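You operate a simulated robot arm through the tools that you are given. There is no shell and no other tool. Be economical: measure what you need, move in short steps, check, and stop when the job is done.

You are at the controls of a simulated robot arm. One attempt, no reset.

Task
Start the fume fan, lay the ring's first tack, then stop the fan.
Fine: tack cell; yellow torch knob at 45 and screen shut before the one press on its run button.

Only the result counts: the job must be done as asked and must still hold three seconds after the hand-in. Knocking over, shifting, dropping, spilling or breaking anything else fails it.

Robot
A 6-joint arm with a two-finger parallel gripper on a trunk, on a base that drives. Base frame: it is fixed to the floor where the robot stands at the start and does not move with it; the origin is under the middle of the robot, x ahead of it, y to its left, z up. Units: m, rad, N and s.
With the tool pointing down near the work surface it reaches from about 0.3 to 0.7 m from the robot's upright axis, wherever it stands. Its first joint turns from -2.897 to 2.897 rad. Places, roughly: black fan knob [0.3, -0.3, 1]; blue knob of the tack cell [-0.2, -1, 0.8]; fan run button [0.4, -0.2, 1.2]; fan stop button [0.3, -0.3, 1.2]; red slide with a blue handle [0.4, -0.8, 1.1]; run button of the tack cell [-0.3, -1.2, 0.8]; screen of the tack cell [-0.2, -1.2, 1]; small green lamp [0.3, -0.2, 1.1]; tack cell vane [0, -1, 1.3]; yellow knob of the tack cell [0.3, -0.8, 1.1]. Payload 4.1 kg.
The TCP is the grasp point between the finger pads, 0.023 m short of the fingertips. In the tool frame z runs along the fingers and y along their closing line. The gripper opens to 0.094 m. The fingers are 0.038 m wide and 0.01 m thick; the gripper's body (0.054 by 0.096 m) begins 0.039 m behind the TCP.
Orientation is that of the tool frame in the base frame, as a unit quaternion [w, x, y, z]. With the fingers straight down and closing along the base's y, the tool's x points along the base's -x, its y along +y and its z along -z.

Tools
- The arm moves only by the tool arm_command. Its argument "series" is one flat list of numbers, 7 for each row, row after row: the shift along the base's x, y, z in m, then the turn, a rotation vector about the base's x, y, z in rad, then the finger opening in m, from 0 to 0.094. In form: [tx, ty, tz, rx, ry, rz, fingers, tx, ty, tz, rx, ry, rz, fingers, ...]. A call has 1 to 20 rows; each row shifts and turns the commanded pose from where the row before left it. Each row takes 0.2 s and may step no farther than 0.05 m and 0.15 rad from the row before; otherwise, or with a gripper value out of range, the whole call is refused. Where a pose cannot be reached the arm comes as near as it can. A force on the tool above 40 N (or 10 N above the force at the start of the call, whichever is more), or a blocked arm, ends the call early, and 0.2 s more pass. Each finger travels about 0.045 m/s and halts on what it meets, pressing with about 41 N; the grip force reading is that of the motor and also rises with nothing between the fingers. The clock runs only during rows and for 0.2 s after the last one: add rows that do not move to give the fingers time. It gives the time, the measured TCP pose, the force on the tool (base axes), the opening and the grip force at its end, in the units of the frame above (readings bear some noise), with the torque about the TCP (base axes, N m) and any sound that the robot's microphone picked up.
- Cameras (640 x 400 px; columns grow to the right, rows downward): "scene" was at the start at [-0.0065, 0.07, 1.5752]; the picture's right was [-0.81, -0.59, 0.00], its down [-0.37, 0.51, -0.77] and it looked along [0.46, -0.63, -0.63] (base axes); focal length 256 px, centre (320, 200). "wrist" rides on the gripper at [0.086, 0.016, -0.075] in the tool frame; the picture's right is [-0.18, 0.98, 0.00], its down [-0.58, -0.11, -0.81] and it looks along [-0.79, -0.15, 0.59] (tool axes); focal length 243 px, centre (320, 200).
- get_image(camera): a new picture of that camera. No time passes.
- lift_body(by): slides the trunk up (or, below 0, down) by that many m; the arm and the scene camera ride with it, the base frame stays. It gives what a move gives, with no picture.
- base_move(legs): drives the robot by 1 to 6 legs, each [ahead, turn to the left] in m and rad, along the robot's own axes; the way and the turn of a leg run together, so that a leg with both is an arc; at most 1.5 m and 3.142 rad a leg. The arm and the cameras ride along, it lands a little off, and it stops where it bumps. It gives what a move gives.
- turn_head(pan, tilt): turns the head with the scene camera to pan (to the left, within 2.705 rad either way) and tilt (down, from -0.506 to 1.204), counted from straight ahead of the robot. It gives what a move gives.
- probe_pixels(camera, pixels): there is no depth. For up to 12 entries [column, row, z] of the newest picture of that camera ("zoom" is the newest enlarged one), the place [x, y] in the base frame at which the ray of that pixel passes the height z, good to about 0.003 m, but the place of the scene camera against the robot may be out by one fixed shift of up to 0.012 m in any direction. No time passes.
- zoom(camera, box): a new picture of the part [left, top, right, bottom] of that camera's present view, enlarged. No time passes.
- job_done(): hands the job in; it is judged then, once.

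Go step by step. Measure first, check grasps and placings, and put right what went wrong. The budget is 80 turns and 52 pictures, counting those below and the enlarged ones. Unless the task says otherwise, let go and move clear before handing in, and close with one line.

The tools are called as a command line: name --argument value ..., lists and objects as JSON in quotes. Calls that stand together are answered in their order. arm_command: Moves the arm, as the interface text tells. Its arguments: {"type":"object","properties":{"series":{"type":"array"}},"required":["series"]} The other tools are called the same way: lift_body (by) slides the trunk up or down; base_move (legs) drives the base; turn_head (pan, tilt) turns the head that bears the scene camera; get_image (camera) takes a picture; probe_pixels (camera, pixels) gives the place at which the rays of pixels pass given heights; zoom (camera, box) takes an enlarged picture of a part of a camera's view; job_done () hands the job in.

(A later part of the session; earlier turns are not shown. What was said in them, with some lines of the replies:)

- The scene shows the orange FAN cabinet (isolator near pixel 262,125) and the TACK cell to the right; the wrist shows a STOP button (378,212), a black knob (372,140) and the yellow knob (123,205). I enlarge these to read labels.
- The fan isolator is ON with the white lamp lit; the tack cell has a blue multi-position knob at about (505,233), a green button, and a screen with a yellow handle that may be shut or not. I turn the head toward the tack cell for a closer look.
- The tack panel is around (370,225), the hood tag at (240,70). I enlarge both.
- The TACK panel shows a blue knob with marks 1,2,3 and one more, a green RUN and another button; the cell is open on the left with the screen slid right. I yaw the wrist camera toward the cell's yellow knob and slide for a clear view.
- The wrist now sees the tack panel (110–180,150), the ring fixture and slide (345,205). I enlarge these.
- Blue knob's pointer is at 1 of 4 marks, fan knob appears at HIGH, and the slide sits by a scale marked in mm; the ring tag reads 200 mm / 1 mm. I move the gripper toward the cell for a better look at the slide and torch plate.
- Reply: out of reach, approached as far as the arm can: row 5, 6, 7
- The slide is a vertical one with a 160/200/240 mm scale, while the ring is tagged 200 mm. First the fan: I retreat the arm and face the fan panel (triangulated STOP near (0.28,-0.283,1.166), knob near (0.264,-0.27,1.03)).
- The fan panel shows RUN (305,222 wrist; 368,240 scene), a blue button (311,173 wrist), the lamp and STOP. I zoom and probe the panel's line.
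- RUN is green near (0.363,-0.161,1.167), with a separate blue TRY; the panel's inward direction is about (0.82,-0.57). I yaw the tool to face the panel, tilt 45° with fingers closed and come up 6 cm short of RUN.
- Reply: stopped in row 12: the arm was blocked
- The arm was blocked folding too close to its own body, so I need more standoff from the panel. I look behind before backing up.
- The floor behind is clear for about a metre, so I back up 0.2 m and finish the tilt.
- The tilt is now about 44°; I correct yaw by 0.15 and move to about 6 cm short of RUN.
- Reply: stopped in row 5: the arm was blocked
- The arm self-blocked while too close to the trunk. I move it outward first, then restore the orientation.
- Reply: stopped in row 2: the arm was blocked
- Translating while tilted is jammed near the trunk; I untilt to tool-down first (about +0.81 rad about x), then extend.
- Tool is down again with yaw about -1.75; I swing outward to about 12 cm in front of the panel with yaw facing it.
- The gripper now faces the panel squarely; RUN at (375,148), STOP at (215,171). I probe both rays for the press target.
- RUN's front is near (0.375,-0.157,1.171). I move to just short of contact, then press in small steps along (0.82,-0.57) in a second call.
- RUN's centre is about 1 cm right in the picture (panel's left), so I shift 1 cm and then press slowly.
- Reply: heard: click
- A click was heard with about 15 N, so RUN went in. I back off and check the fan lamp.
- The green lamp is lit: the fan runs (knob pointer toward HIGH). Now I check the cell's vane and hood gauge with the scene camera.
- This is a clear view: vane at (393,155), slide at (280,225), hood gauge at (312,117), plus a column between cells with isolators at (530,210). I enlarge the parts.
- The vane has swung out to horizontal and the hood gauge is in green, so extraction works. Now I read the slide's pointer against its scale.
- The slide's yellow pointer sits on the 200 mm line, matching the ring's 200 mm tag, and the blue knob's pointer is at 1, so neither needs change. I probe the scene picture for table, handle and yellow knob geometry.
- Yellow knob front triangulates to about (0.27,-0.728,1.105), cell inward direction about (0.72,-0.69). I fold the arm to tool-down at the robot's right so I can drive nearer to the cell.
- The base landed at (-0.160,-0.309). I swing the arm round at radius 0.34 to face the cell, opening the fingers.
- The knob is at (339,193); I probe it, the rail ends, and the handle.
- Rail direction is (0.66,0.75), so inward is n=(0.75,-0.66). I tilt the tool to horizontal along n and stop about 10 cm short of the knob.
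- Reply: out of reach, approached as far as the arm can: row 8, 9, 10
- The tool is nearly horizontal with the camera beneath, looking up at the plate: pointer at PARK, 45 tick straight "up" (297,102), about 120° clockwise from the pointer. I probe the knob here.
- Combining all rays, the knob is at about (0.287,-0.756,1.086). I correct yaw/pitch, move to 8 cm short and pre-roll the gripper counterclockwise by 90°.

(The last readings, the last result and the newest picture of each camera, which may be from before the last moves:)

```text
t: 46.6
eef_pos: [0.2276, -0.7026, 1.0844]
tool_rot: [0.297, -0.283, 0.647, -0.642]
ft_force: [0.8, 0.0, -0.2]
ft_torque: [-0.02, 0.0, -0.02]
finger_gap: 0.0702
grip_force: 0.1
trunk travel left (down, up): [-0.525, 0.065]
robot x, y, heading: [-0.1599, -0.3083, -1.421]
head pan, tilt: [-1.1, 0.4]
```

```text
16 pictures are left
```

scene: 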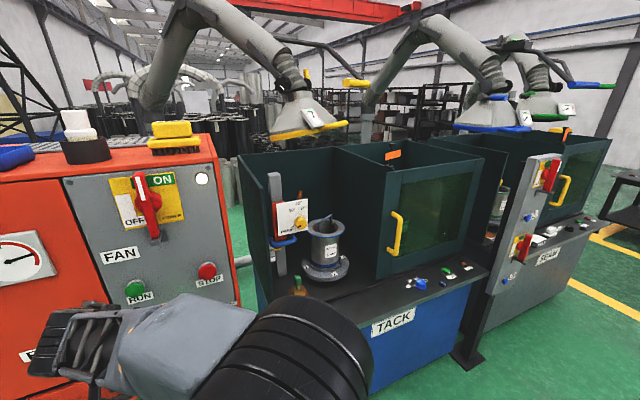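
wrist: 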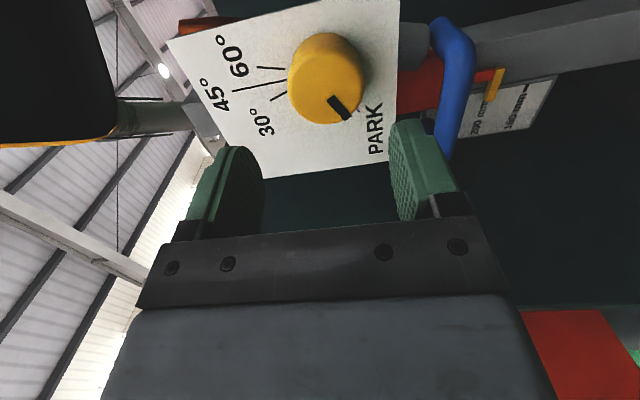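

A very clear view: knob face at about (322,80), pointer at PARK, 45 tick at left (world up), blue handle clear below. The alignment looks good, so I advance 8 cm and grip.

arm_command --series '[0.015, -0.0132, 0.001, 0, 0, 0, 0.066, 0.015, -0.0132, 0.001, 0, 0, 0, 0.066, 0.015, -0.0132, 0, 0, 0, 0, 0.066, 0.0145, -0.013, 0, 0, 0, 0, 0.066, 0, 0, 0, 0, 0, 0, 0.066]'

get_image --camera "wrist"

```text
t: 47.8
eef_pos: [0.2855, -0.754, 1.0865]
tool_rot: [0.298, -0.282, 0.648, -0.642]
ft_force: [-9.9, 8.1, -1.5]
ft_torque: [0.23, 0.4, 0.29]
finger_gap: 0.0664
grip_force: 0.4
trunk travel left (down, up): [-0.525, 0.065]
robot x, y, heading: [-0.1621, -0.3097, -1.427]
head pan, tilt: [-1.1, 0.4]
```

```text
15 pictures are left
```

wrist: 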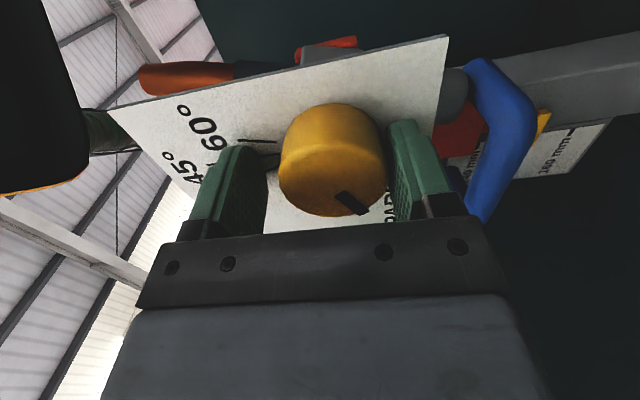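

About 13 N against the lower finger: a tip touches the plate. I back off 5 mm and close on the knob.

arm_command --series '[-0.0045, 0.004, 0, 0, 0, 0, 0.066, 0, 0, 0, 0, 0, 0, 0.045, 0, 0, 0, 0, 0, 0, 0.04, 0, 0, 0, 0, 0, 0, 0.035, 0, 0, 0, 0, 0, 0, 0.035]'

```text
t: 49.0
eef_pos: [0.2822, -0.7518, 1.0874]
tool_rot: [0.297, -0.283, 0.647, -0.642]
ft_force: [1.0, -0.4, -1.0]
ft_torque: [0.15, 0.21, 0.21]
finger_gap: 0.0492
grip_force: 45.1
trunk travel left (down, up): [-0.525, 0.065]
robot x, y, heading: [-0.1614, -0.3089, -1.427]
head pan, tilt: [-1.1, 0.4]
```

Gripped at 0.049 m with little side force. I turn clockwise 60° (positive about n).

arm_command --series '[0, 0, 0, 0.112, -0.099, 0, 0.035, 0, 0, 0, 0.112, -0.099, 0, 0.035, 0, 0, 0, 0.112, -0.099, 0, 0.035, 0, 0, 0, 0.112, -0.099, 0, 0.035, 0, 0, 0, 0.112, -0.099, 0, 0.035, 0, 0, 0, 0.112, -0.099, 0, 0.035, 0, 0, 0, 0.112, -0.099, 0, 0.035, 0, 0, 0, 0, 0, 0, 0.035]'

get_image --camera "wrist"

```text
t: 50.8
eef_pos: [0.2825, -0.7521, 1.0869]
tool_rot: [0.578, 0.082, 0.703, -0.406]
ft_force: [-1.7, -4.0, -2.6]
ft_torque: [0.75, 0.91, 0.36]
finger_gap: 0.0496
grip_force: 45.4
trunk travel left (down, up): [-0.525, 0.065]
robot x, y, heading: [-0.1632, -0.3098, -1.424]
head pan, tilt: [-1.1, 0.4]
```

```text
14 pictures are left
```

wrist: 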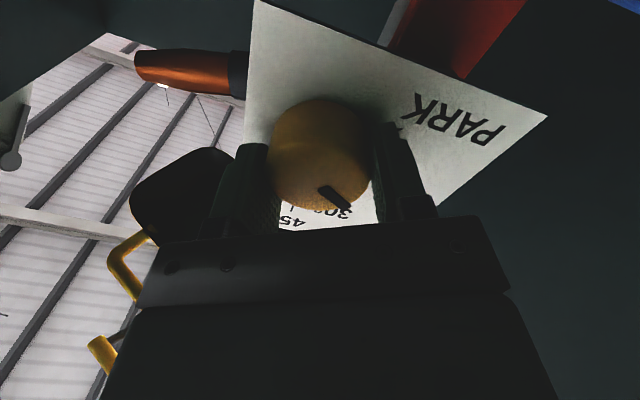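

The knob turned with the gripper; the pointer is about midway. I release, back off, roll back 60° and look before regripping.

arm_command --series '[0, 0, 0, 0, 0, 0, 0.066, 0, 0, 0, 0, 0, 0, 0.066, 0, 0, 0, 0, 0, 0, 0.066, -0.0225, 0.02, 0, 0, 0, 0, 0.066, -0.0225, 0.02, 0, 0, 0, 0, 0.066, 0, 0, 0, -0.112, 0.099, 0, 0.066, 0, 0, 0, -0.112, 0.099, 0, 0.066, 0, 0, 0, -0.112, 0.099, 0, 0.066, 0, 0, 0, -0.112, 0.099, 0, 0.066, 0, 0, 0, -0.112, 0.099, 0, 0.066, 0, 0, 0, -0.112, 0.099, 0, 0.066, 0, 0, 0, -0.112, 0.099, 0, 0.066, 0, 0, 0, 0, 0, 0, 0.066]'

get_image --camera "wrist"

```text
t: 53.6
eef_pos: [0.237, -0.7108, 1.0865]
tool_rot: [0.297, -0.283, 0.647, -0.643]
ft_force: [0.5, -0.4, -0.1]
ft_torque: [0.02, 0.01, -0.01]
finger_gap: 0.0662
grip_force: 0.0
trunk travel left (down, up): [-0.525, 0.065]
robot x, y, heading: [-0.1572, -0.3086, -1.423]
head pan, tilt: [-1.1, 0.4]
```

```text
13 pictures are left
```

wrist: 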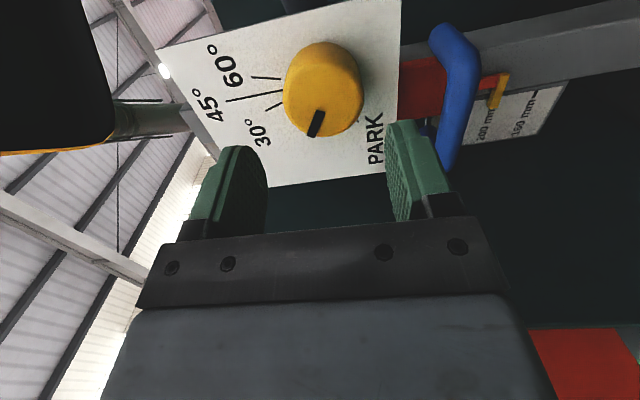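

The pointer stays midway (direction ≈249° vs 45-tick ≈187°), so about 61° remain. I regrip and turn 1.07 rad.

arm_command --series '[0.0225, -0.02, 0, 0, 0, 0, 0.066, 0.0225, -0.02, 0, 0, 0, 0, 0.066, 0, 0, 0, 0, 0, 0, 0.045, 0, 0, 0, 0, 0, 0, 0.04, 0, 0, 0, 0, 0, 0, 0.035, 0, 0, 0, 0.112, -0.099, 0, 0.035, 0, 0, 0, 0.112, -0.099, 0, 0.035, 0, 0, 0, 0.112, -0.099, 0, 0.035, 0, 0, 0, 0.112, -0.099, 0, 0.035, 0, 0, 0, 0.112, -0.099, 0, 0.035, 0, 0, 0, 0.112, -0.099, 0, 0.035, 0, 0, 0, 0.112, -0.099, 0, 0.035, 0, 0, 0, 0.018, -0.016, 0, 0.035, 0, 0, 0, 0, 0, 0, 0.035]'

arm_command --series '[0, 0, 0, 0, 0, 0, 0.066, 0, 0, 0, 0, 0, 0, 0.066, 0, 0, 0, 0, 0, 0, 0.066, -0.0225, 0.02, 0, 0, 0, 0, 0.066, -0.0225, 0.02, 0, 0, 0, 0, 0.066, 0, 0, 0, -0.112, 0.099, 0, 0.066, 0, 0, 0, -0.112, 0.099, 0, 0.066, 0, 0, 0, -0.112, 0.099, 0, 0.066, 0, 0, 0, -0.112, 0.099, 0, 0.066, 0, 0, 0, -0.112, 0.099, 0, 0.066, 0, 0, 0, -0.112, 0.099, 0, 0.066, 0, 0, 0, -0.13, 0.115, 0, 0.066, 0, 0, 0, 0, 0, 0, 0.066]'

get_image --camera "wrist"

```text
t: 56.6
eef_pos: [0.282, -0.7513, 1.0878]
tool_rot: [0.583, 0.089, 0.702, -0.4]
ft_force: [-1.5, -6.8, -1.4]
ft_torque: [0.78, 1.03, 0.59]
finger_gap: 0.0496
grip_force: 45.1
trunk travel left (down, up): [-0.525, 0.065]
robot x, y, heading: [-0.1631, -0.3082, -1.424]
head pan, tilt: [-1.1, 0.4]
```

```text
refused: row 12 steps farther than a row can; nothing moved
```

```text
12 pictures are left
```

wrist: 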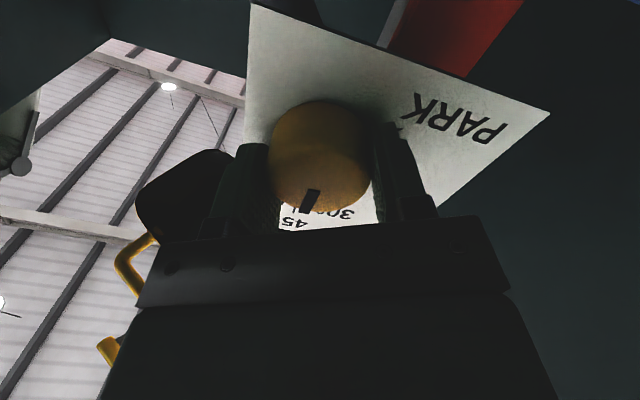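

The second call was refused (a step too large); the pointer now looks near the 45. I release, back off and roll back to read it.

arm_command --series '[0, 0, 0, 0, 0, 0, 0.066, 0, 0, 0, 0, 0, 0, 0.066, 0, 0, 0, 0, 0, 0, 0.066, -0.0225, 0.02, 0, 0, 0, 0, 0.066, -0.0225, 0.02, 0, 0, 0, 0, 0.066, 0, 0, 0, -0.112, 0.099, 0, 0.066, 0, 0, 0, -0.112, 0.099, 0, 0.066, 0, 0, 0, -0.112, 0.099, 0, 0.066, 0, 0, 0, -0.112, 0.099, 0, 0.066, 0, 0, 0, -0.112, 0.099, 0, 0.066, 0, 0, 0, -0.112, 0.099, 0, 0.066, 0, 0, 0, -0.112, 0.099, 0, 0.066, 0, 0, 0, -0.018, 0.016, 0, 0.066, 0, 0, 0, 0, 0, 0, 0.066]'

zoom --camera "wrist" --box '[160, 0, 480, 200]'

```text
t: 59.6
eef_pos: [0.2373, -0.7106, 1.0876]
tool_rot: [0.298, -0.282, 0.648, -0.642]
ft_force: [0.4, -0.3, 1.0]
ft_torque: [-0.02, 0.02, -0.01]
finger_gap: 0.0659
grip_force: 0.1
trunk travel left (down, up): [-0.525, 0.065]
robot x, y, heading: [-0.1586, -0.3082, -1.425]
head pan, tilt: [-1.1, 0.4]
```

```text
2.00 times, centred on (320, 100) of wrist
```

zoom: 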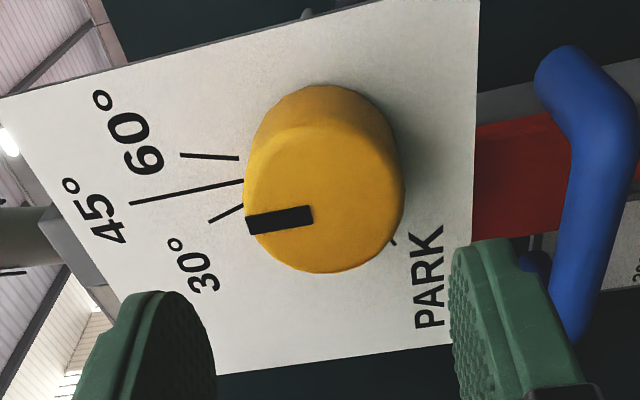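

The pointer is parallel to the 45 line within about 2°, so the torch is set. I retract, roll the camera back under and return to tool-down.

arm_command --series '[-0.016, 0.014, 0, 0, 0, 0, 0.066, -0.016, 0.014, 0, 0, 0, 0, 0.066, -0.016, 0.014, 0, 0.107, -0.0945, 0, 0.066, -0.016, 0.014, 0, 0.107, -0.0945, 0, 0.066, -0.016, 0.014, 0.002, 0.107, -0.0945, 0, 0.066, -0.016, 0.014, 0.002, 0.107, -0.0945, 0, 0.066, 0, 0, 0.002, 0.107, -0.0945, 0, 0.066, 0, 0, 0.002, 0.107, -0.0945, 0, 0.066, 0, 0, 0.002, 0.107, -0.0945, 0, 0.066, 0, 0, 0.002, 0.107, -0.0945, 0, 0.066, 0, 0, 0.002, 0.107, -0.0945, 0, 0.066, 0, 0, 0.002, 0.107, -0.0945, 0, 0.066, 0, 0, 0.002, 0.107, -0.0945, 0, 0.066]'

arm_command --series '[-0.004, 0.005, 0.017, 0.0945, 0.107, 0, 0.06, -0.004, 0.005, 0.017, 0.0945, 0.107, 0, 0.06, -0.004, 0.005, 0.017, 0.0945, 0.107, 0, 0.06, -0.004, 0.005, 0.017, 0.0945, 0.107, 0, 0.06, -0.004, 0.005, 0.017, 0.0945, 0.107, 0, 0.06, -0.004, 0.005, 0.017, 0.0945, 0.107, 0, 0.06, -0.004, 0.005, 0.017, 0.0945, 0.107, 0, 0.06, -0.004, 0.005, 0.017, 0.0945, 0.107, 0, 0.06, -0.004, 0.005, 0.017, 0.0945, 0.107, 0, 0.06, -0.004, 0.005, 0.017, 0.0945, 0.107, 0, 0.06, -0.004, 0.005, 0.017, 0.0945, 0.107, 0, 0.06]'

```text
t: 62.4
eef_pos: [0.1723, -0.6545, 1.1042]
tool_rot: [0.663, 0.259, 0.659, -0.242]
ft_force: [-0.7, 0.4, 0.0]
ft_torque: [0.02, 0.0, -0.01]
finger_gap: 0.0658
grip_force: 0.2
out of reach, approached as far as the arm can: row 5, 6
trunk travel left (down, up): [-0.525, 0.065]
robot x, y, heading: [-0.1615, -0.3066, -1.427]
head pan, tilt: [-1.1, 0.4]
```

```text
t: 64.8
eef_pos: [0.1311, -0.6, 1.2893]
tool_rot: [-0.003, 0.364, 0.931, -0.001]
ft_force: [0.1, 0.4, 0.6]
ft_torque: [-0.02, 0.0, 0.0]
finger_gap: 0.06
grip_force: 0.0
out of reach, approached as far as the arm can: row 4
trunk travel left (down, up): [-0.525, 0.065]
robot x, y, heading: [-0.1617, -0.3087, -1.423]
head pan, tilt: [-1.1, 0.4]
```

Tool is down at (0.131,-0.600,1.289). I move along the front to be just in front of and above the screen handle and look.

arm_command --series '[-0.03, -0.035, 0, 0, 0, 0, 0.06, -0.03, -0.035, 0, 0, 0, 0, 0.06, -0.03, -0.035, 0, 0, 0, 0, 0.06, -0.03, -0.035, 0, 0, 0, 0, 0.06, -0.03, -0.035, 0, 0, 0, 0, 0.06, -0.03, -0.035, 0, 0, 0, 0, 0.06, -0.03, -0.032, 0, 0, 0, 0, 0.06, 0, 0, 0, 0, 0, 0, 0.06]'

get_image --camera "wrist"

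```text
t: 66.6
eef_pos: [-0.08, -0.8425, 1.2884]
tool_rot: [-0.002, 0.364, 0.931, 0.0]
ft_force: [0.0, 0.5, -0.8]
ft_torque: [-0.02, 0.01, 0.0]
finger_gap: 0.0599
grip_force: 0.0
trunk travel left (down, up): [-0.525, 0.065]
robot x, y, heading: [-0.1608, -0.3062, -1.429]
head pan, tilt: [-1.1, 0.4]
```

```text
10 pictures are left
```

wrist: 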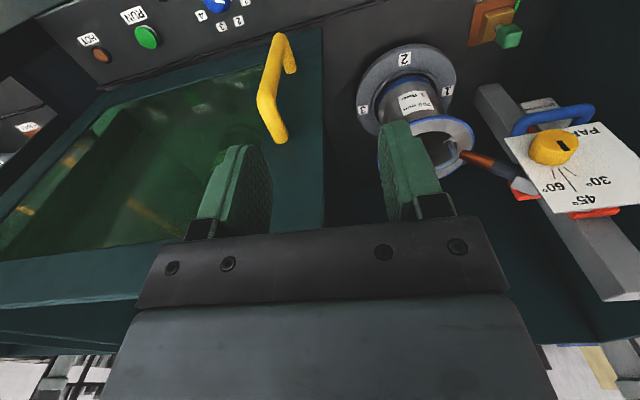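

The torch has swung toward the ring. The handle runs from its lower bend (281,40) to upper bend (263,98), attaching at (281,135). I probe it to find its height.

probe_pixels --camera "wrist" --pixels '[[263, 98, 1.1], [263, 98, 1.12], [263, 98, 1.14], [263, 98, 1.16], [280, 42, 0.98], [280, 42, 1.0], [280, 42, 1.02], [280, 42, 1.04], [281, 135, 1.12], [281, 135, 1.14], [281, 135, 1.16], [324, 35, 0.8]]'

```text
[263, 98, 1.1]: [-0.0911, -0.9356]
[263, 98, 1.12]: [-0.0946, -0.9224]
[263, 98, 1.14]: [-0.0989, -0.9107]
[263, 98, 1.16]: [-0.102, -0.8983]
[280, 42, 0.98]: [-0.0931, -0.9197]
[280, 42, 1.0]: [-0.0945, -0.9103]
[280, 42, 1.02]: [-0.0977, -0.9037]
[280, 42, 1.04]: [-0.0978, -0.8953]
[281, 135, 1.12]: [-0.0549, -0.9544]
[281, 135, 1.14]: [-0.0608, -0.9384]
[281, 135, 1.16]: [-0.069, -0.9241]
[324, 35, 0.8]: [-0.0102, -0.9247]
```

The handle's upper bend is about (-0.090,-0.931,1.107). I position the open fingers over it at z 1.17 and check.

arm_command --series '[-0.003, -0.03, 0, 0, 0, 0.02, 0.06, -0.003, -0.03, 0, 0, 0, 0, 0.06, -0.002, -0.0275, -0.02, 0, 0, 0, 0.06, 0, 0, -0.03, 0, 0, 0, 0.06, 0, 0, -0.034, 0, 0, 0, 0.06, 0, 0, -0.034, 0, 0, 0, 0.06, 0, 0, 0, 0, 0, 0, 0.06]'

get_image --camera "wrist"

```text
t: 68.2
eef_pos: [-0.0871, -0.9104, 1.1725]
tool_rot: [-0.001, 0.355, 0.935, -0.001]
ft_force: [-0.2, -0.3, 0.1]
ft_torque: [0.01, -0.02, 0.01]
finger_gap: 0.0599
grip_force: 0.2
out of reach, approached as far as the arm can: row 3
trunk travel left (down, up): [-0.525, 0.065]
robot x, y, heading: [-0.1589, -0.3065, -1.422]
head pan, tilt: [-1.1, 0.4]
```

```text
9 pictures are left
```

wrist: 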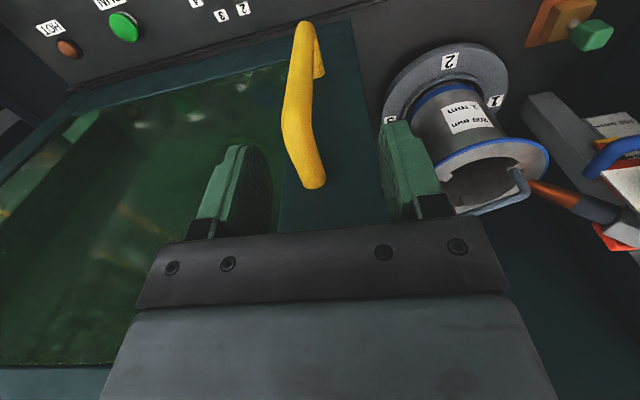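

The handle lies between the fingers but about 2 cm further in and 2 cm right. I correct that and descend over it.

arm_command --series '[0, -0.015, 0, 0, 0, 0, 0.06, 0.001, -0.014, -0.005, 0, 0, 0, 0.06, 0, 0, -0.02, 0, 0, 0, 0.06, 0, 0, -0.02, 0, 0, 0, 0.06, 0, 0, -0.02, 0, 0, 0, 0.06, 0, 0, 0, 0, 0, 0, 0.06]'

```text
t: 69.6
eef_pos: [-0.0882, -0.9397, 1.1079]
tool_rot: [0.001, 0.356, 0.935, 0.0]
ft_force: [-3.6, 2.7, 3.3]
ft_torque: [-0.23, -0.42, 0.07]
finger_gap: 0.06
grip_force: 0.1
trunk travel left (down, up): [-0.525, 0.065]
robot x, y, heading: [-0.1628, -0.3063, -1.433]
head pan, tilt: [-1.1, 0.4]
```

A light touch (about 5 N toward me and up). I ease back 4 mm and close gently to see if the handle is between the fingers.

arm_command --series '[-0.003, 0.0026, 0.002, 0, 0, 0, 0.06, 0, 0, 0, 0, 0, 0, 0.045, 0, 0, 0, 0, 0, 0, 0.03, 0, 0, 0, 0, 0, 0, 0.02, 0, 0, 0, 0, 0, 0, 0.015]'

get_image --camera "wrist"

```text
t: 70.8
eef_pos: [-0.0883, -0.9367, 1.1089]
tool_rot: [-0.002, 0.353, 0.936, 0.001]
ft_force: [5.1, 9.2, -3.6]
ft_torque: [0.34, 0.08, 0.8]
finger_gap: 0.0226
grip_force: 44.7
trunk travel left (down, up): [-0.525, 0.065]
robot x, y, heading: [-0.1601, -0.3064, -1.423]
head pan, tilt: [-1.1, 0.4]
```

```text
8 pictures are left
```

wrist: 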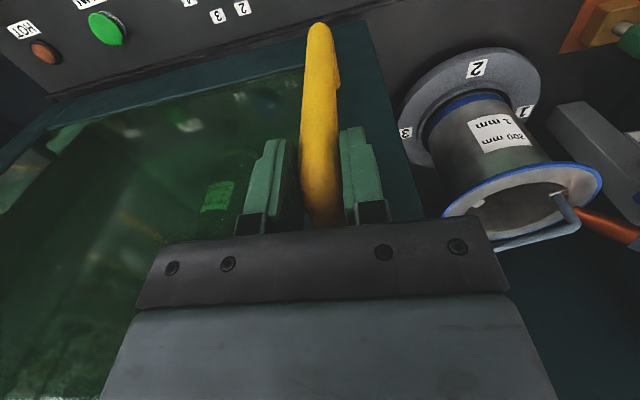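

The handle is held (gap 0.0226). I loosen slightly and try sliding the screen 6 cm along the rail toward the open side.

arm_command --series '[0, 0, 0, 0, 0, 0, 0.03, 0.01, 0.0113, 0, 0, 0, 0, 0.03, 0.015, 0.017, 0, 0, 0, 0, 0.03, 0.0165, 0.0187, 0, 0, 0, 0, 0.03]'

```text
t: 71.8
eef_pos: [-0.0465, -0.8886, 1.1087]
tool_rot: [0.0, 0.354, 0.935, 0.0]
ft_force: [0.3, 0.2, 0.2]
ft_torque: [0.0, 0.0, 0.01]
finger_gap: 0.0302
grip_force: 0.0
trunk travel left (down, up): [-0.525, 0.065]
robot x, y, heading: [-0.1597, -0.3098, -1.424]
head pan, tilt: [-1.1, 0.4]
```

It moves freely. I continue along the rail in larger steps.

arm_command --series '[0.022, 0.0249, 0, 0, 0, 0, 0.03, 0.022, 0.0249, 0, 0, 0, 0, 0.03, 0.022, 0.0249, 0, 0, 0, 0, 0.03, 0.022, 0.0249, 0, 0, 0, 0, 0.03, 0.022, 0.0249, 0, 0, 0, 0, 0.03, 0.022, 0.0249, 0, 0, 0, 0, 0.03, 0.022, 0.0249, 0, 0, 0, 0, 0.03, 0.022, 0.0249, 0, 0, 0, 0, 0.03, 0, 0, 0, 0, 0, 0, 0.03]'

get_image --camera "wrist"

```text
t: 72.8
eef_pos: [0.0245, -0.7983, 1.1092]
tool_rot: [-0.005, 0.355, 0.935, 0.001]
ft_force: [-13.7, 14.6, 1.2]
ft_torque: [-1.48, -0.56, 0.59]
finger_gap: 0.0324
grip_force: 2.5
trunk travel left (down, up): [-0.525, 0.065]
robot x, y, heading: [-0.1629, -0.3064, -1.428]
head pan, tilt: [-1.1, 0.4]
stopped in row 4: the force on the tool passed its limit (the readings are from after the stop); the commanded pose is now the measured one
```

```text
7 pictures are left
```

wrist: 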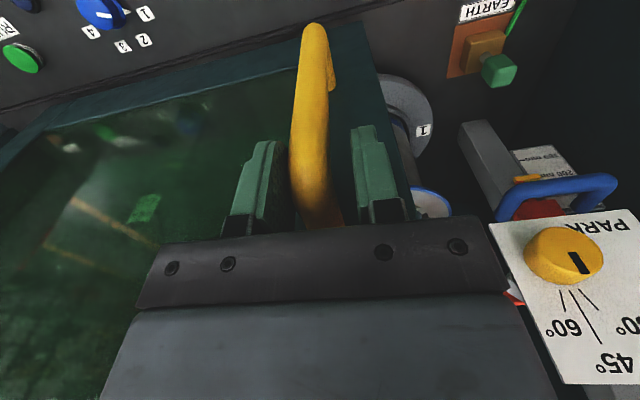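

The screen slides, but my path drifts into it (20 N outward), so the rail direction is nearer (0.625,0.78). I ease out 6 mm and continue along that.

arm_command --series '[-0.0047, 0.0037, 0, 0, 0, 0, 0.032, 0.0206, 0.0257, 0, 0, 0, 0, 0.032, 0.0206, 0.0257, 0, 0, 0, 0, 0.032, 0.0206, 0.0257, 0, 0, 0, 0, 0.032, 0.0206, 0.0257, 0, 0, 0, 0, 0.032, 0.0206, 0.0257, 0, 0, 0, 0, 0.032, 0.0206, 0.0257, 0, 0, 0, 0, 0.032, 0, 0, 0, 0, 0, 0, 0.032]'

```text
t: 74.5
eef_pos: [0.147, -0.6429, 1.1075]
tool_rot: [-0.004, 0.354, 0.935, 0.002]
ft_force: [0.7, -0.2, -0.4]
ft_torque: [-0.01, -0.01, -0.03]
finger_gap: 0.032
grip_force: 0.0
trunk travel left (down, up): [-0.525, 0.065]
robot x, y, heading: [-0.161, -0.3057, -1.427]
head pan, tilt: [-1.1, 0.4]
```

Free so far, 0.376 m of about 0.46 travelled. I continue in smaller steps until it meets its stop.

arm_command --series '[0.0125, 0.0156, 0, 0, 0, 0, 0.032, 0.0125, 0.0156, 0, 0, 0, 0, 0.032, 0.0125, 0.0156, 0, 0, 0, 0, 0.032, 0.0063, 0.0078, 0, 0, 0, 0, 0.032, 0.0063, 0.0078, 0, 0, 0, 0, 0.032, 0.0063, 0.0078, 0, 0, 0, 0, 0.032, 0.0063, 0.0078, 0, 0, 0, 0, 0.032, 0.0063, 0.0078, 0, 0, 0, 0, 0.032]'

```text
t: 76.3
eef_pos: [0.2149, -0.558, 1.1073]
tool_rot: [-0.005, 0.354, 0.935, 0.002]
ft_force: [-1.1, 0.6, 0.2]
ft_torque: [-0.02, 0.03, 0.01]
finger_gap: 0.0325
grip_force: 0.4
trunk travel left (down, up): [-0.525, 0.065]
robot x, y, heading: [-0.1626, -0.3067, -1.427]
head pan, tilt: [-1.1, 0.4]
```

Still no stop at 0.485 m; I continue in 1 cm steps, relying on the force limit.

arm_command --series '[0.0063, 0.0078, 0, 0, 0, 0, 0.032, 0.0063, 0.0078, 0, 0, 0, 0, 0.032, 0.0063, 0.0078, 0, 0, 0, 0, 0.032, 0.0063, 0.0078, 0, 0, 0, 0, 0.032]'

get_image --camera "wrist"

```text
t: 77.2
eef_pos: [0.2255, -0.5442, 1.1076]
tool_rot: [-0.007, 0.358, 0.934, -0.002]
ft_force: [-22.8, -22.2, 3.0]
ft_torque: [-0.4, 0.34, -0.01]
finger_gap: 0.0462
grip_force: 16.7
trunk travel left (down, up): [-0.525, 0.065]
robot x, y, heading: [-0.1621, -0.3062, -1.437]
head pan, tilt: [-1.1, 0.4]
stopped in row 4: the force on the tool passed its limit (the readings are from after the stop); the commanded pose is now the measured one
```

```text
6 pictures are left
```

wrist: 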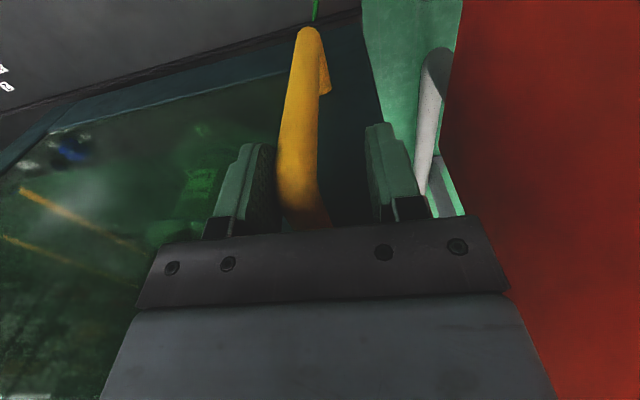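

The screen hit its end stop (about 32 N along the rail) and is shut. I release and retract upward; I also probe the column between the cells before driving to the RUN side.

arm_command --series '[-0.003, -0.0035, 0, 0, 0, 0, 0.06, 0, 0, 0, 0, 0, 0, 0.06, 0, 0, 0.03, 0, 0, 0, 0.06, -0.012, 0.008, 0.04, 0, 0, 0, 0.06, -0.016, 0.01, 0.04, 0, 0, 0, 0.03, -0.016, 0.01, 0.04, 0, 0, 0, 0, -0.016, 0.01, 0.02, 0, 0, 0, 0, -0.02, -0.015, 0, 0, 0, 0, 0, -0.02, -0.015, 0, 0, 0, 0, 0]'

probe_pixels --camera "scene" --pixels '[[465, 362, 0.02], [535, 158, 1.3], [535, 158, 1.2], [480, 318, 0.7], [497, 300, 0.75], [448, 271, 0.8], [448, 271, 0.83]]'

```text
t: 79.2
eef_pos: [0.1265, -0.5353, 1.2784]
tool_rot: [-0.007, 0.357, 0.934, -0.002]
ft_force: [0.2, -1.0, -0.3]
ft_torque: [-0.03, 0.03, 0.0]
finger_gap: 0.0002
grip_force: 40.8
trunk travel left (down, up): [-0.525, 0.065]
robot x, y, heading: [-0.1572, -0.3065, -1.434]
head pan, tilt: [-1.1, 0.4]
```

```text
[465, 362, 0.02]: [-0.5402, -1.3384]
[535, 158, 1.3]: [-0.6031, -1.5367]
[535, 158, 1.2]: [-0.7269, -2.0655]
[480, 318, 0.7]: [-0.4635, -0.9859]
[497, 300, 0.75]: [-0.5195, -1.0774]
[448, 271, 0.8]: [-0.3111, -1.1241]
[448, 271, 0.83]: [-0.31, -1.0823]
```

The column may stand near (-0.52,-1.1), so I turn the base first, swing the arm back toward the cell, and then drive with the arm kept clear of it.

base_move --legs '[[0, -0.882]]'

arm_command --series '[0.04, 0.0194, 0, 0, 0, 0.126, 0, 0.04, 0.0194, 0, 0, 0, 0.126, 0, 0.04, 0.0194, 0, 0, 0, 0.126, 0, 0.04, 0.0194, 0, 0, 0, 0.126, 0, 0.04, 0.0194, 0, 0, 0, 0.126, 0, 0.04, 0.0194, 0, 0, 0, 0.126, 0, 0.04, 0.0194, 0, 0, 0, 0.126, 0]'

base_move --legs '[[0.535, 0]]'

get_image --camera "wrist"

```text
t: 81.9
eef_pos: [-0.1557, -0.6747, 1.2777]
tool_rot: [-0.007, 0.724, 0.69, 0.001]
ft_force: [0.2, -0.5, 0.3]
ft_torque: [0.02, 0.0, 0.0]
finger_gap: 0.0
grip_force: 40.8
trunk travel left (down, up): [-0.525, 0.065]
robot x, y, heading: [-0.1587, -0.3075, -2.322]
head pan, tilt: [-1.1, 0.4]
```

```text
t: 83.5
eef_pos: [0.1272, -0.5393, 1.2767]
tool_rot: [-0.007, 0.358, 0.934, -0.002]
ft_force: [0.2, -0.7, -0.6]
ft_torque: [0.0, 0.01, 0.0]
finger_gap: 0.0001
grip_force: 41.0
trunk travel left (down, up): [-0.525, 0.065]
robot x, y, heading: [-0.161, -0.307, -2.32]
head pan, tilt: [-1.1, 0.4]
```

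```text
t: 86.6
eef_pos: [-0.2385, -0.9301, 1.2765]
tool_rot: [-0.006, 0.359, 0.933, -0.003]
ft_force: [0.8, -0.5, -0.7]
ft_torque: [0.0, 0.0, -0.01]
finger_gap: 0.0001
grip_force: 40.8
trunk travel left (down, up): [-0.525, 0.065]
robot x, y, heading: [-0.5242, -0.6964, -2.323]
head pan, tilt: [-1.1, 0.4]
```

```text
5 pictures are left
```

wrist: 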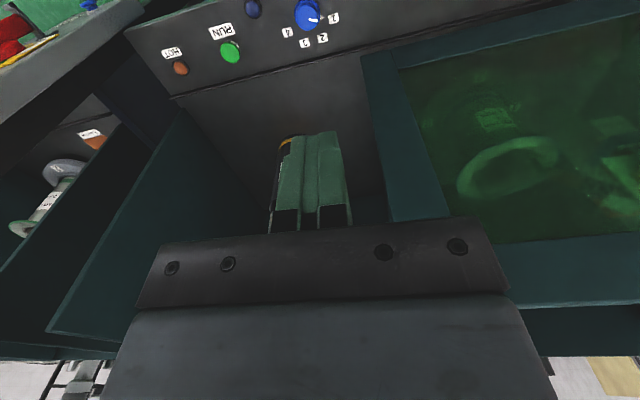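

The screen is shut on the left and RUN is visible at (230,51). I probe it at a few heights.

probe_pixels --camera "wrist" --pixels '[[230, 51, 0.78], [230, 51, 0.8], [230, 51, 0.82], [230, 51, 0.84], [308, 16, 0.82], [180, 68, 0.8]]'

```text
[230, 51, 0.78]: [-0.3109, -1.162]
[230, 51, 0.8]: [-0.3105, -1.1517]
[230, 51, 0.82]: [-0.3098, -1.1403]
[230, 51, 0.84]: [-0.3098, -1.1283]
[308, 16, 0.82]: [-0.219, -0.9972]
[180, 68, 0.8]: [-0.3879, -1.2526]
```

All rays agree on RUN at (-0.311,-1.174,0.757). I move above it with fingers closed, stopping about 8 cm above.

arm_command --series '[-0.00725, -0.0244, -0.0416, 0, 0, 0, 0, -0.00725, -0.0244, -0.0416, 0, 0, 0, 0, -0.00725, -0.0244, -0.0416, 0, 0, 0, 0, -0.00725, -0.0244, -0.0416, 0, 0, 0, 0, -0.00725, -0.0244, -0.0416, 0, 0, 0, 0, -0.00725, -0.0244, -0.0416, 0, 0, 0, 0, -0.00725, -0.0244, -0.0416, 0, 0, 0, 0, -0.00725, -0.0244, -0.0416, 0, 0, 0, 0, -0.00725, -0.0244, -0.0416, 0, 0, 0, 0, -0.00725, -0.0244, -0.0416, 0, 0, 0, 0, 0, 0, 0, 0, 0, 0, 0]'

get_image --camera "wrist"

```text
t: 89.0
eef_pos: [-0.3098, -1.1736, 0.8616]
tool_rot: [-0.006, 0.359, 0.933, -0.003]
ft_force: [-0.4, 0.5, 0.6]
ft_torque: [-0.04, 0.01, 0.02]
finger_gap: 0.0003
grip_force: 41.0
trunk travel left (down, up): [-0.525, 0.065]
robot x, y, heading: [-0.5248, -0.6968, -2.325]
head pan, tilt: [-1.1, 0.4]
```

```text
4 pictures are left
```

wrist: 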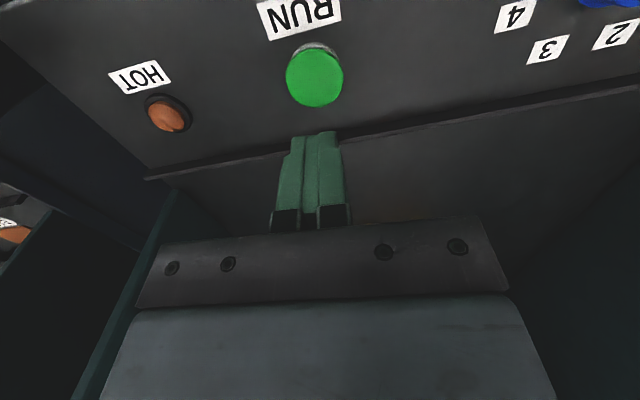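

RUN at (315,75) is right under the fingertips. I descend and press once in small steps.

arm_command --series '[0, 0, -0.03, 0, 0, 0, 0, 0, 0, -0.025, 0, 0, 0, 0, 0, 0, -0.006, 0, 0, 0, 0, 0, 0, -0.006, 0, 0, 0, 0, 0, 0, -0.006, 0, 0, 0, 0, 0, 0, -0.005, 0, 0, 0, 0]'

```text
t: 90.4
eef_pos: [-0.311, -1.1736, 0.7833]
tool_rot: [-0.006, 0.359, 0.933, -0.002]
ft_force: [0.4, -0.4, 0.1]
ft_torque: [0.0, 0.0, 0.0]
finger_gap: 0.0
grip_force: 40.8
trunk travel left (down, up): [-0.525, 0.065]
robot x, y, heading: [-0.5237, -0.6988, -2.319]
head pan, tilt: [-1.1, 0.4]
```

No contact yet at z 0.783; I continue down in small steps.

arm_command --series '[0, 0, -0.004, 0, 0, 0, 0, 0, 0, -0.004, 0, 0, 0, 0, 0, 0, -0.004, 0, 0, 0, 0]'

```text
t: 91.2
eef_pos: [-0.3099, -1.1741, 0.7735]
tool_rot: [-0.004, 0.359, 0.933, -0.004]
ft_force: [-2.3, 4.1, 25.7]
ft_torque: [-0.04, -0.11, 0.06]
finger_gap: 0.0
grip_force: 41.3
trunk travel left (down, up): [-0.525, 0.065]
robot x, y, heading: [-0.5224, -0.6943, -2.32]
head pan, tilt: [-1.1, 0.4]
heard: click
```

A click with 26 N: pressed once. I lift off and watch the lamps.

arm_command --series '[0, 0, 0.03, 0, 0, 0, 0, 0, 0, 0.04, 0, 0, 0, 0, 0, 0, 0.04, 0, 0, 0, 0, 0, 0, 0.04, 0, 0, 0, 0, 0, 0, 0.04, 0, 0, 0, 0, 0, 0, 0, 0, 0, 0, 0]'

get_image --camera "wrist"

```text
t: 92.6
eef_pos: [-0.3099, -1.173, 0.9611]
tool_rot: [-0.006, 0.359, 0.933, -0.003]
ft_force: [-0.7, 0.0, -0.8]
ft_torque: [-0.01, -0.01, -0.01]
finger_gap: 0.0
grip_force: 40.7
trunk travel left (down, up): [-0.525, 0.065]
robot x, y, heading: [-0.5238, -0.6984, -2.325]
head pan, tilt: [-1.1, 0.4]
```

```text
3 pictures are left
```

wrist: 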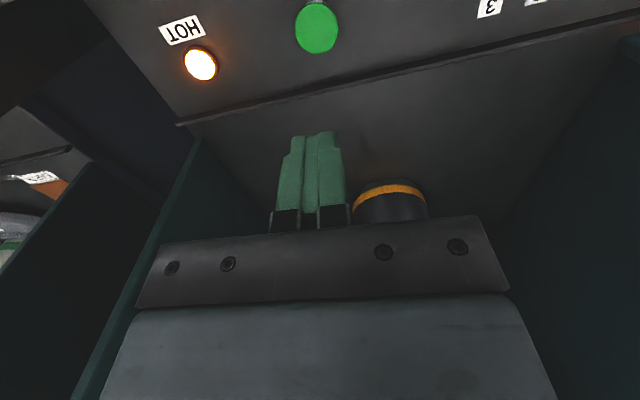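

HOT is lit: the tack was laid. I retract the arm along the same path and drive back the way I came.

arm_command --series '[0.00725, 0.0244, 0.0316, 0, 0, 0, 0, 0.00725, 0.0244, 0.0316, 0, 0, 0, 0, 0.00725, 0.0244, 0.0316, 0, 0, 0, 0, 0.00725, 0.0244, 0.0316, 0, 0, 0, 0, 0.00725, 0.0244, 0.0316, 0, 0, 0, 0, 0.00725, 0.0244, 0.0316, 0, 0, 0, 0, 0.00725, 0.0244, 0.0316, 0, 0, 0, 0, 0.00725, 0.0244, 0.0316, 0, 0, 0, 0, 0.00725, 0.0244, 0.0316, 0, 0, 0, 0, 0.00725, 0.0244, 0.0316, 0, 0, 0, 0]'

base_move --legs '[[-0.535, 0]]'

arm_command --series '[-0.04, -0.0194, 0, 0, 0, -0.126, 0, -0.04, -0.0194, 0, 0, 0, -0.126, 0, -0.04, -0.0194, 0, 0, 0, -0.126, 0, -0.04, -0.0194, 0, 0, 0, -0.126, 0, -0.04, -0.0194, 0, 0, 0, -0.126, 0, -0.04, -0.0194, 0, 0, 0, -0.126, 0, -0.04, -0.0194, 0, 0, 0, -0.126, 0]'

base_move --legs '[[0, 0.89], [-0.285, 0]]'

```text
t: 94.8
eef_pos: [-0.2384, -0.9293, 1.2779]
tool_rot: [-0.006, 0.359, 0.933, -0.002]
ft_force: [-0.5, 0.7, -0.2]
ft_torque: [0.0, -0.01, -0.01]
finger_gap: 0.0
grip_force: 40.7
trunk travel left (down, up): [-0.525, 0.065]
robot x, y, heading: [-0.5248, -0.6967, -2.32]
head pan, tilt: [-1.1, 0.4]
```

```text
t: 97.8
eef_pos: [0.1261, -0.5411, 1.2774]
tool_rot: [-0.006, 0.361, 0.932, -0.002]
ft_force: [0.8, -1.0, -0.2]
ft_torque: [0.01, 0.0, 0.0]
finger_gap: 0.0
grip_force: 41.1
trunk travel left (down, up): [-0.525, 0.065]
robot x, y, heading: [-0.1588, -0.309, -2.323]
head pan, tilt: [-1.1, 0.4]
```

```text
t: 99.5
eef_pos: [-0.1573, -0.6767, 1.2776]
tool_rot: [-0.007, 0.725, 0.689, 0.001]
ft_force: [1.3, -1.1, 1.0]
ft_torque: [0.02, 0.02, 0.01]
finger_gap: 0.0
grip_force: 40.9
trunk travel left (down, up): [-0.525, 0.065]
robot x, y, heading: [-0.1627, -0.3106, -2.329]
head pan, tilt: [-1.1, 0.4]
```

```text
t: 103.7
eef_pos: [0.0896, -0.2549, 1.2774]
tool_rot: [-0.005, 0.357, 0.934, -0.003]
ft_force: [-1.1, 0.7, 0.0]
ft_torque: [-0.02, -0.02, -0.02]
finger_gap: 0.0001
grip_force: 41.2
trunk travel left (down, up): [-0.525, 0.065]
robot x, y, heading: [-0.1975, -0.0285, -1.434]
head pan, tilt: [-1.1, 0.4]
```

Back at (-0.1975,-0.0285). I now approach STOP with the same 45° tilt as used for RUN, aiming 9 cm short of (0.28,-0.283,1.168).

arm_command --series '[0.037, 0.009, 0, 0, 0, 0.04, 0, 0.037, 0.009, 0, 0, 0, 0.04, 0, 0.036, 0.009, 0, 0, 0, 0.04, 0, 0, 0, -0.017, -0.08, -0.115, 0, 0, 0, 0, -0.017, -0.08, -0.115, 0, 0, 0, 0, -0.017, -0.08, -0.115, 0, 0, 0, 0, -0.017, -0.08, -0.115, 0, 0, 0, 0, -0.017, -0.08, -0.115, 0, 0, 0, 0, -0.017, -0.05, -0.068, 0, 0, 0, 0, 0, 0, 0, 0, 0]'

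get_image --camera "wrist"

```text
t: 105.9
eef_pos: [0.2, -0.2287, 1.1756]
tool_rot: [0.359, 0.279, 0.883, -0.117]
ft_force: [0.3, -0.6, 0.0]
ft_torque: [0.02, -0.01, -0.02]
finger_gap: 0.0
grip_force: 41.2
trunk travel left (down, up): [-0.525, 0.065]
robot x, y, heading: [-0.1989, -0.0244, -1.433]
head pan, tilt: [-1.1, 0.4]
```

```text
2 pictures are left
```

wrist: 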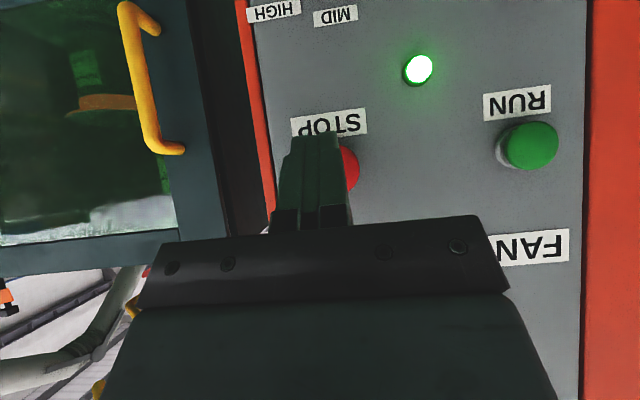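

STOP is just ahead, centred slightly right of the fingers in the picture (label centre 330). I shift 7 mm and advance with small steps.

arm_command --series '[0.0044, 0.006, 0, 0, 0, 0, 0, 0.0164, -0.0114, 0, 0, 0, 0, 0, 0.0123, -0.0086, 0, 0, 0, 0, 0, 0.0049, -0.0034, 0, 0, 0, 0, 0, 0.0049, -0.0034, 0, 0, 0, 0, 0, 0.0041, -0.0029, 0, 0, 0, 0, 0, 0.0041, -0.0029, 0, 0, 0, 0, 0]'

```text
t: 107.5
eef_pos: [0.2494, -0.2547, 1.1765]
tool_rot: [0.359, 0.279, 0.883, -0.116]
ft_force: [0.0, -0.5, 0.0]
ft_torque: [0.02, -0.04, 0.0]
finger_gap: 0.0
grip_force: 40.6
trunk travel left (down, up): [-0.525, 0.065]
robot x, y, heading: [-0.2006, -0.0266, -1.429]
head pan, tilt: [-1.1, 0.4]
```

No contact yet; I continue in 4–5 mm steps.

arm_command --series '[0.0041, -0.0029, 0, 0, 0, 0, 0, 0.0041, -0.0029, 0, 0, 0, 0, 0, 0.0041, -0.0029, 0, 0, 0, 0, 0, 0.0033, -0.0023, 0, 0, 0, 0, 0]'

```text
t: 108.5
eef_pos: [0.2572, -0.2591, 1.1773]
tool_rot: [0.357, 0.28, 0.883, -0.118]
ft_force: [-57.3, 38.5, 16.0]
ft_torque: [0.06, -0.28, -0.21]
finger_gap: 0.0
grip_force: 40.8
trunk travel left (down, up): [-0.525, 0.065]
robot x, y, heading: [-0.1997, -0.0269, -1.433]
head pan, tilt: [-1.1, 0.4]
heard: click
stopped in row 4: the force on the tool passed its limit (the readings are from after the stop); the commanded pose is now the measured one
```

STOP clicked. I back off and check the lamp.

arm_command --series '[-0.02, 0.014, 0, 0, 0, 0, 0, -0.025, 0.018, 0, 0, 0, 0, 0, -0.025, 0.018, 0, 0, 0, 0, 0, 0, 0, 0, 0, 0, 0, 0]'

get_image --camera "wrist"

```text
t: 109.5
eef_pos: [0.1947, -0.2152, 1.1734]
tool_rot: [0.356, 0.279, 0.884, -0.116]
ft_force: [0.6, -0.1, 0.3]
ft_torque: [0.03, -0.02, -0.02]
finger_gap: 0.0
grip_force: 40.9
trunk travel left (down, up): [-0.525, 0.065]
robot x, y, heading: [-0.1999, -0.0262, -1.436]
head pan, tilt: [-1.1, 0.4]
```

```text
1 pictures are left
```

wrist: 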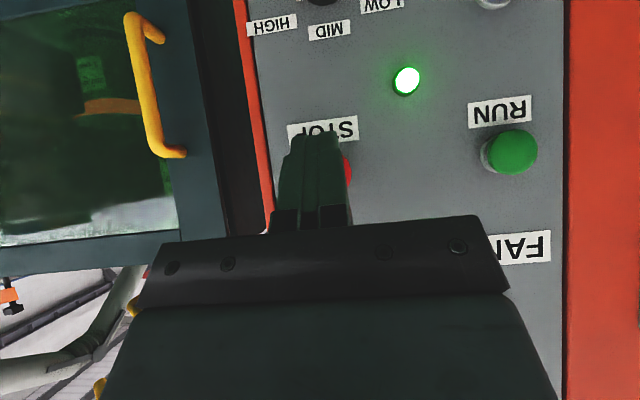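

The lamp at (407,80) is still lit one second after the press; the fan may be running down. I wait about 8 s before using the last picture.

arm_command --series '[-0.02, 0.015, 0, 0, 0, 0, 0, 0, 0, 0, 0, 0, 0, 0, 0, 0, 0, 0, 0, 0, 0, 0, 0, 0, 0, 0, 0, 0, 0, 0, 0, 0, 0, 0, 0, 0, 0, 0, 0, 0, 0, 0, 0, 0, 0, 0, 0, 0, 0, 0, 0, 0, 0, 0, 0, 0, 0, 0, 0, 0, 0, 0, 0, 0, 0, 0, 0, 0, 0, 0, 0, 0, 0, 0, 0, 0, 0, 0, 0, 0, 0, 0, 0, 0, 0, 0, 0, 0, 0, 0, 0, 0, 0, 0, 0, 0, 0, 0, 0, 0, 0, 0, 0, 0, 0, 0, 0, 0, 0, 0, 0, 0, 0, 0, 0, 0, 0, 0, 0, 0, 0, 0, 0, 0, 0, 0, 0, 0, 0, 0, 0, 0, 0, 0, 0, 0, 0, 0, 0, 0]'

arm_command --series '[0, 0, 0, 0, 0, 0, 0, 0, 0, 0, 0, 0, 0, 0, 0, 0, 0, 0, 0, 0, 0, 0, 0, 0, 0, 0, 0, 0, 0, 0, 0, 0, 0, 0, 0, 0, 0, 0, 0, 0, 0, 0, 0, 0, 0, 0, 0, 0, 0, 0, 0, 0, 0, 0, 0, 0, 0, 0, 0, 0, 0, 0, 0, 0, 0, 0, 0, 0, 0, 0, 0, 0, 0, 0, 0, 0, 0, 0, 0, 0, 0, 0, 0, 0, 0, 0, 0, 0, 0, 0, 0, 0, 0, 0, 0, 0, 0, 0, 0, 0, 0, 0, 0, 0, 0, 0, 0, 0, 0, 0, 0, 0, 0, 0, 0, 0, 0, 0, 0, 0, 0, 0, 0, 0, 0, 0, 0, 0, 0, 0, 0, 0, 0, 0, 0, 0, 0, 0, 0, 0]'

```text
t: 113.7
eef_pos: [0.1741, -0.1998, 1.1728]
tool_rot: [0.355, 0.28, 0.884, -0.117]
ft_force: [0.8, -0.5, -0.6]
ft_torque: [-0.02, 0.0, 0.01]
finger_gap: 0.0
grip_force: 40.2
trunk travel left (down, up): [-0.525, 0.065]
robot x, y, heading: [-0.2005, -0.0276, -1.436]
head pan, tilt: [-1.1, 0.4]
```

```text
t: 117.9
eef_pos: [0.1742, -0.1992, 1.1732]
tool_rot: [0.355, 0.28, 0.884, -0.116]
ft_force: [0.6, 0.1, -0.2]
ft_torque: [-0.02, 0.02, -0.03]
finger_gap: 0.0
grip_force: 41.0
trunk travel left (down, up): [-0.525, 0.065]
robot x, y, heading: [-0.2008, -0.0291, -1.433]
head pan, tilt: [-1.1, 0.4]
```

With one picture left, I press STOP once more and hold it briefly (harmless if already stopped), then verify.

arm_command --series '[0.025, -0.0185, 0.001, 0, 0, 0, 0, 0.025, -0.0185, 0.001, 0, 0, 0, 0, 0.0252, -0.0185, 0.001, 0, 0, 0, 0, 0.0025, -0.0017, 0, 0, 0, 0, 0, 0.0025, -0.0017, 0, 0, 0, 0, 0, 0.0025, -0.0017, 0, 0, 0, 0, 0, 0, 0, 0, 0, 0, 0, 0, 0, 0, 0, 0, 0, 0, 0]'

```text
t: 119.7
eef_pos: [0.2558, -0.2609, 1.1776]
tool_rot: [0.355, 0.28, 0.884, -0.118]
ft_force: [-6.3, 3.6, -1.7]
ft_torque: [0.02, 0.07, -0.06]
finger_gap: 0.0
grip_force: 41.2
trunk travel left (down, up): [-0.525, 0.065]
robot x, y, heading: [-0.1997, -0.0277, -1.432]
head pan, tilt: [-1.1, 0.4]
heard: click
```

Another click at light force. I back well off, wait 3 s and take the last picture.

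arm_command --series '[-0.02, 0.014, 0, 0, 0, 0, 0, -0.025, 0.018, 0, 0, 0, 0, 0, -0.025, 0.018, 0, 0, 0, 0, 0, -0.02, 0.015, 0, 0, 0, 0, 0, 0, 0, 0, 0, 0, 0, 0, 0, 0, 0, 0, 0, 0, 0, 0, 0, 0, 0, 0, 0, 0, 0, 0, 0, 0, 0, 0, 0, 0, 0, 0, 0, 0, 0, 0, 0, 0, 0, 0, 0, 0, 0, 0, 0, 0, 0, 0, 0, 0, 0, 0, 0, 0, 0, 0, 0, 0, 0, 0, 0, 0, 0, 0, 0, 0, 0, 0, 0, 0, 0, 0, 0, 0, 0, 0, 0, 0, 0, 0, 0, 0, 0, 0, 0, 0, 0, 0, 0, 0, 0, 0, 0, 0, 0, 0, 0, 0, 0]'

get_image --camera "wrist"

```text
t: 123.5
eef_pos: [0.1661, -0.1947, 1.1778]
tool_rot: [0.355, 0.281, 0.884, -0.117]
ft_force: [-0.5, 0.7, 0.1]
ft_torque: [0.01, -0.03, 0.03]
finger_gap: 0.0002
grip_force: 40.6
trunk travel left (down, up): [-0.525, 0.065]
robot x, y, heading: [-0.2029, -0.0318, -1.434]
head pan, tilt: [-1.1, 0.4]
```

```text
0 pictures are left
```

wrist: 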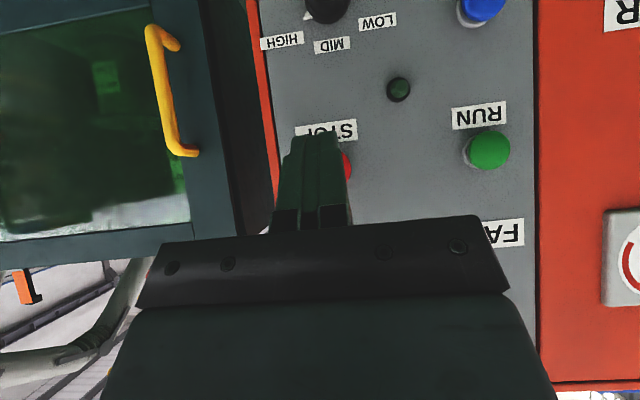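

The fan lamp at (398,89) is dark and the vane at (22,287) has dropped to its rest position, so the fan has stopped. The screen is still shut and the gripper is clear, so I hand in.

job_done

```text
The job is handed in.
```

I started the fume fan, laid the ring's first tack with one press of the tack cell's run button, and then stopped the fan. Before that press the yellow torch knob was at 45 (within about 2°) and the screen was shut. The HOT lamp lit afterwards. I pressed fan STOP twice because the lamp was still lit a second after the first press; it was dark in the last picture. The job is handed in.
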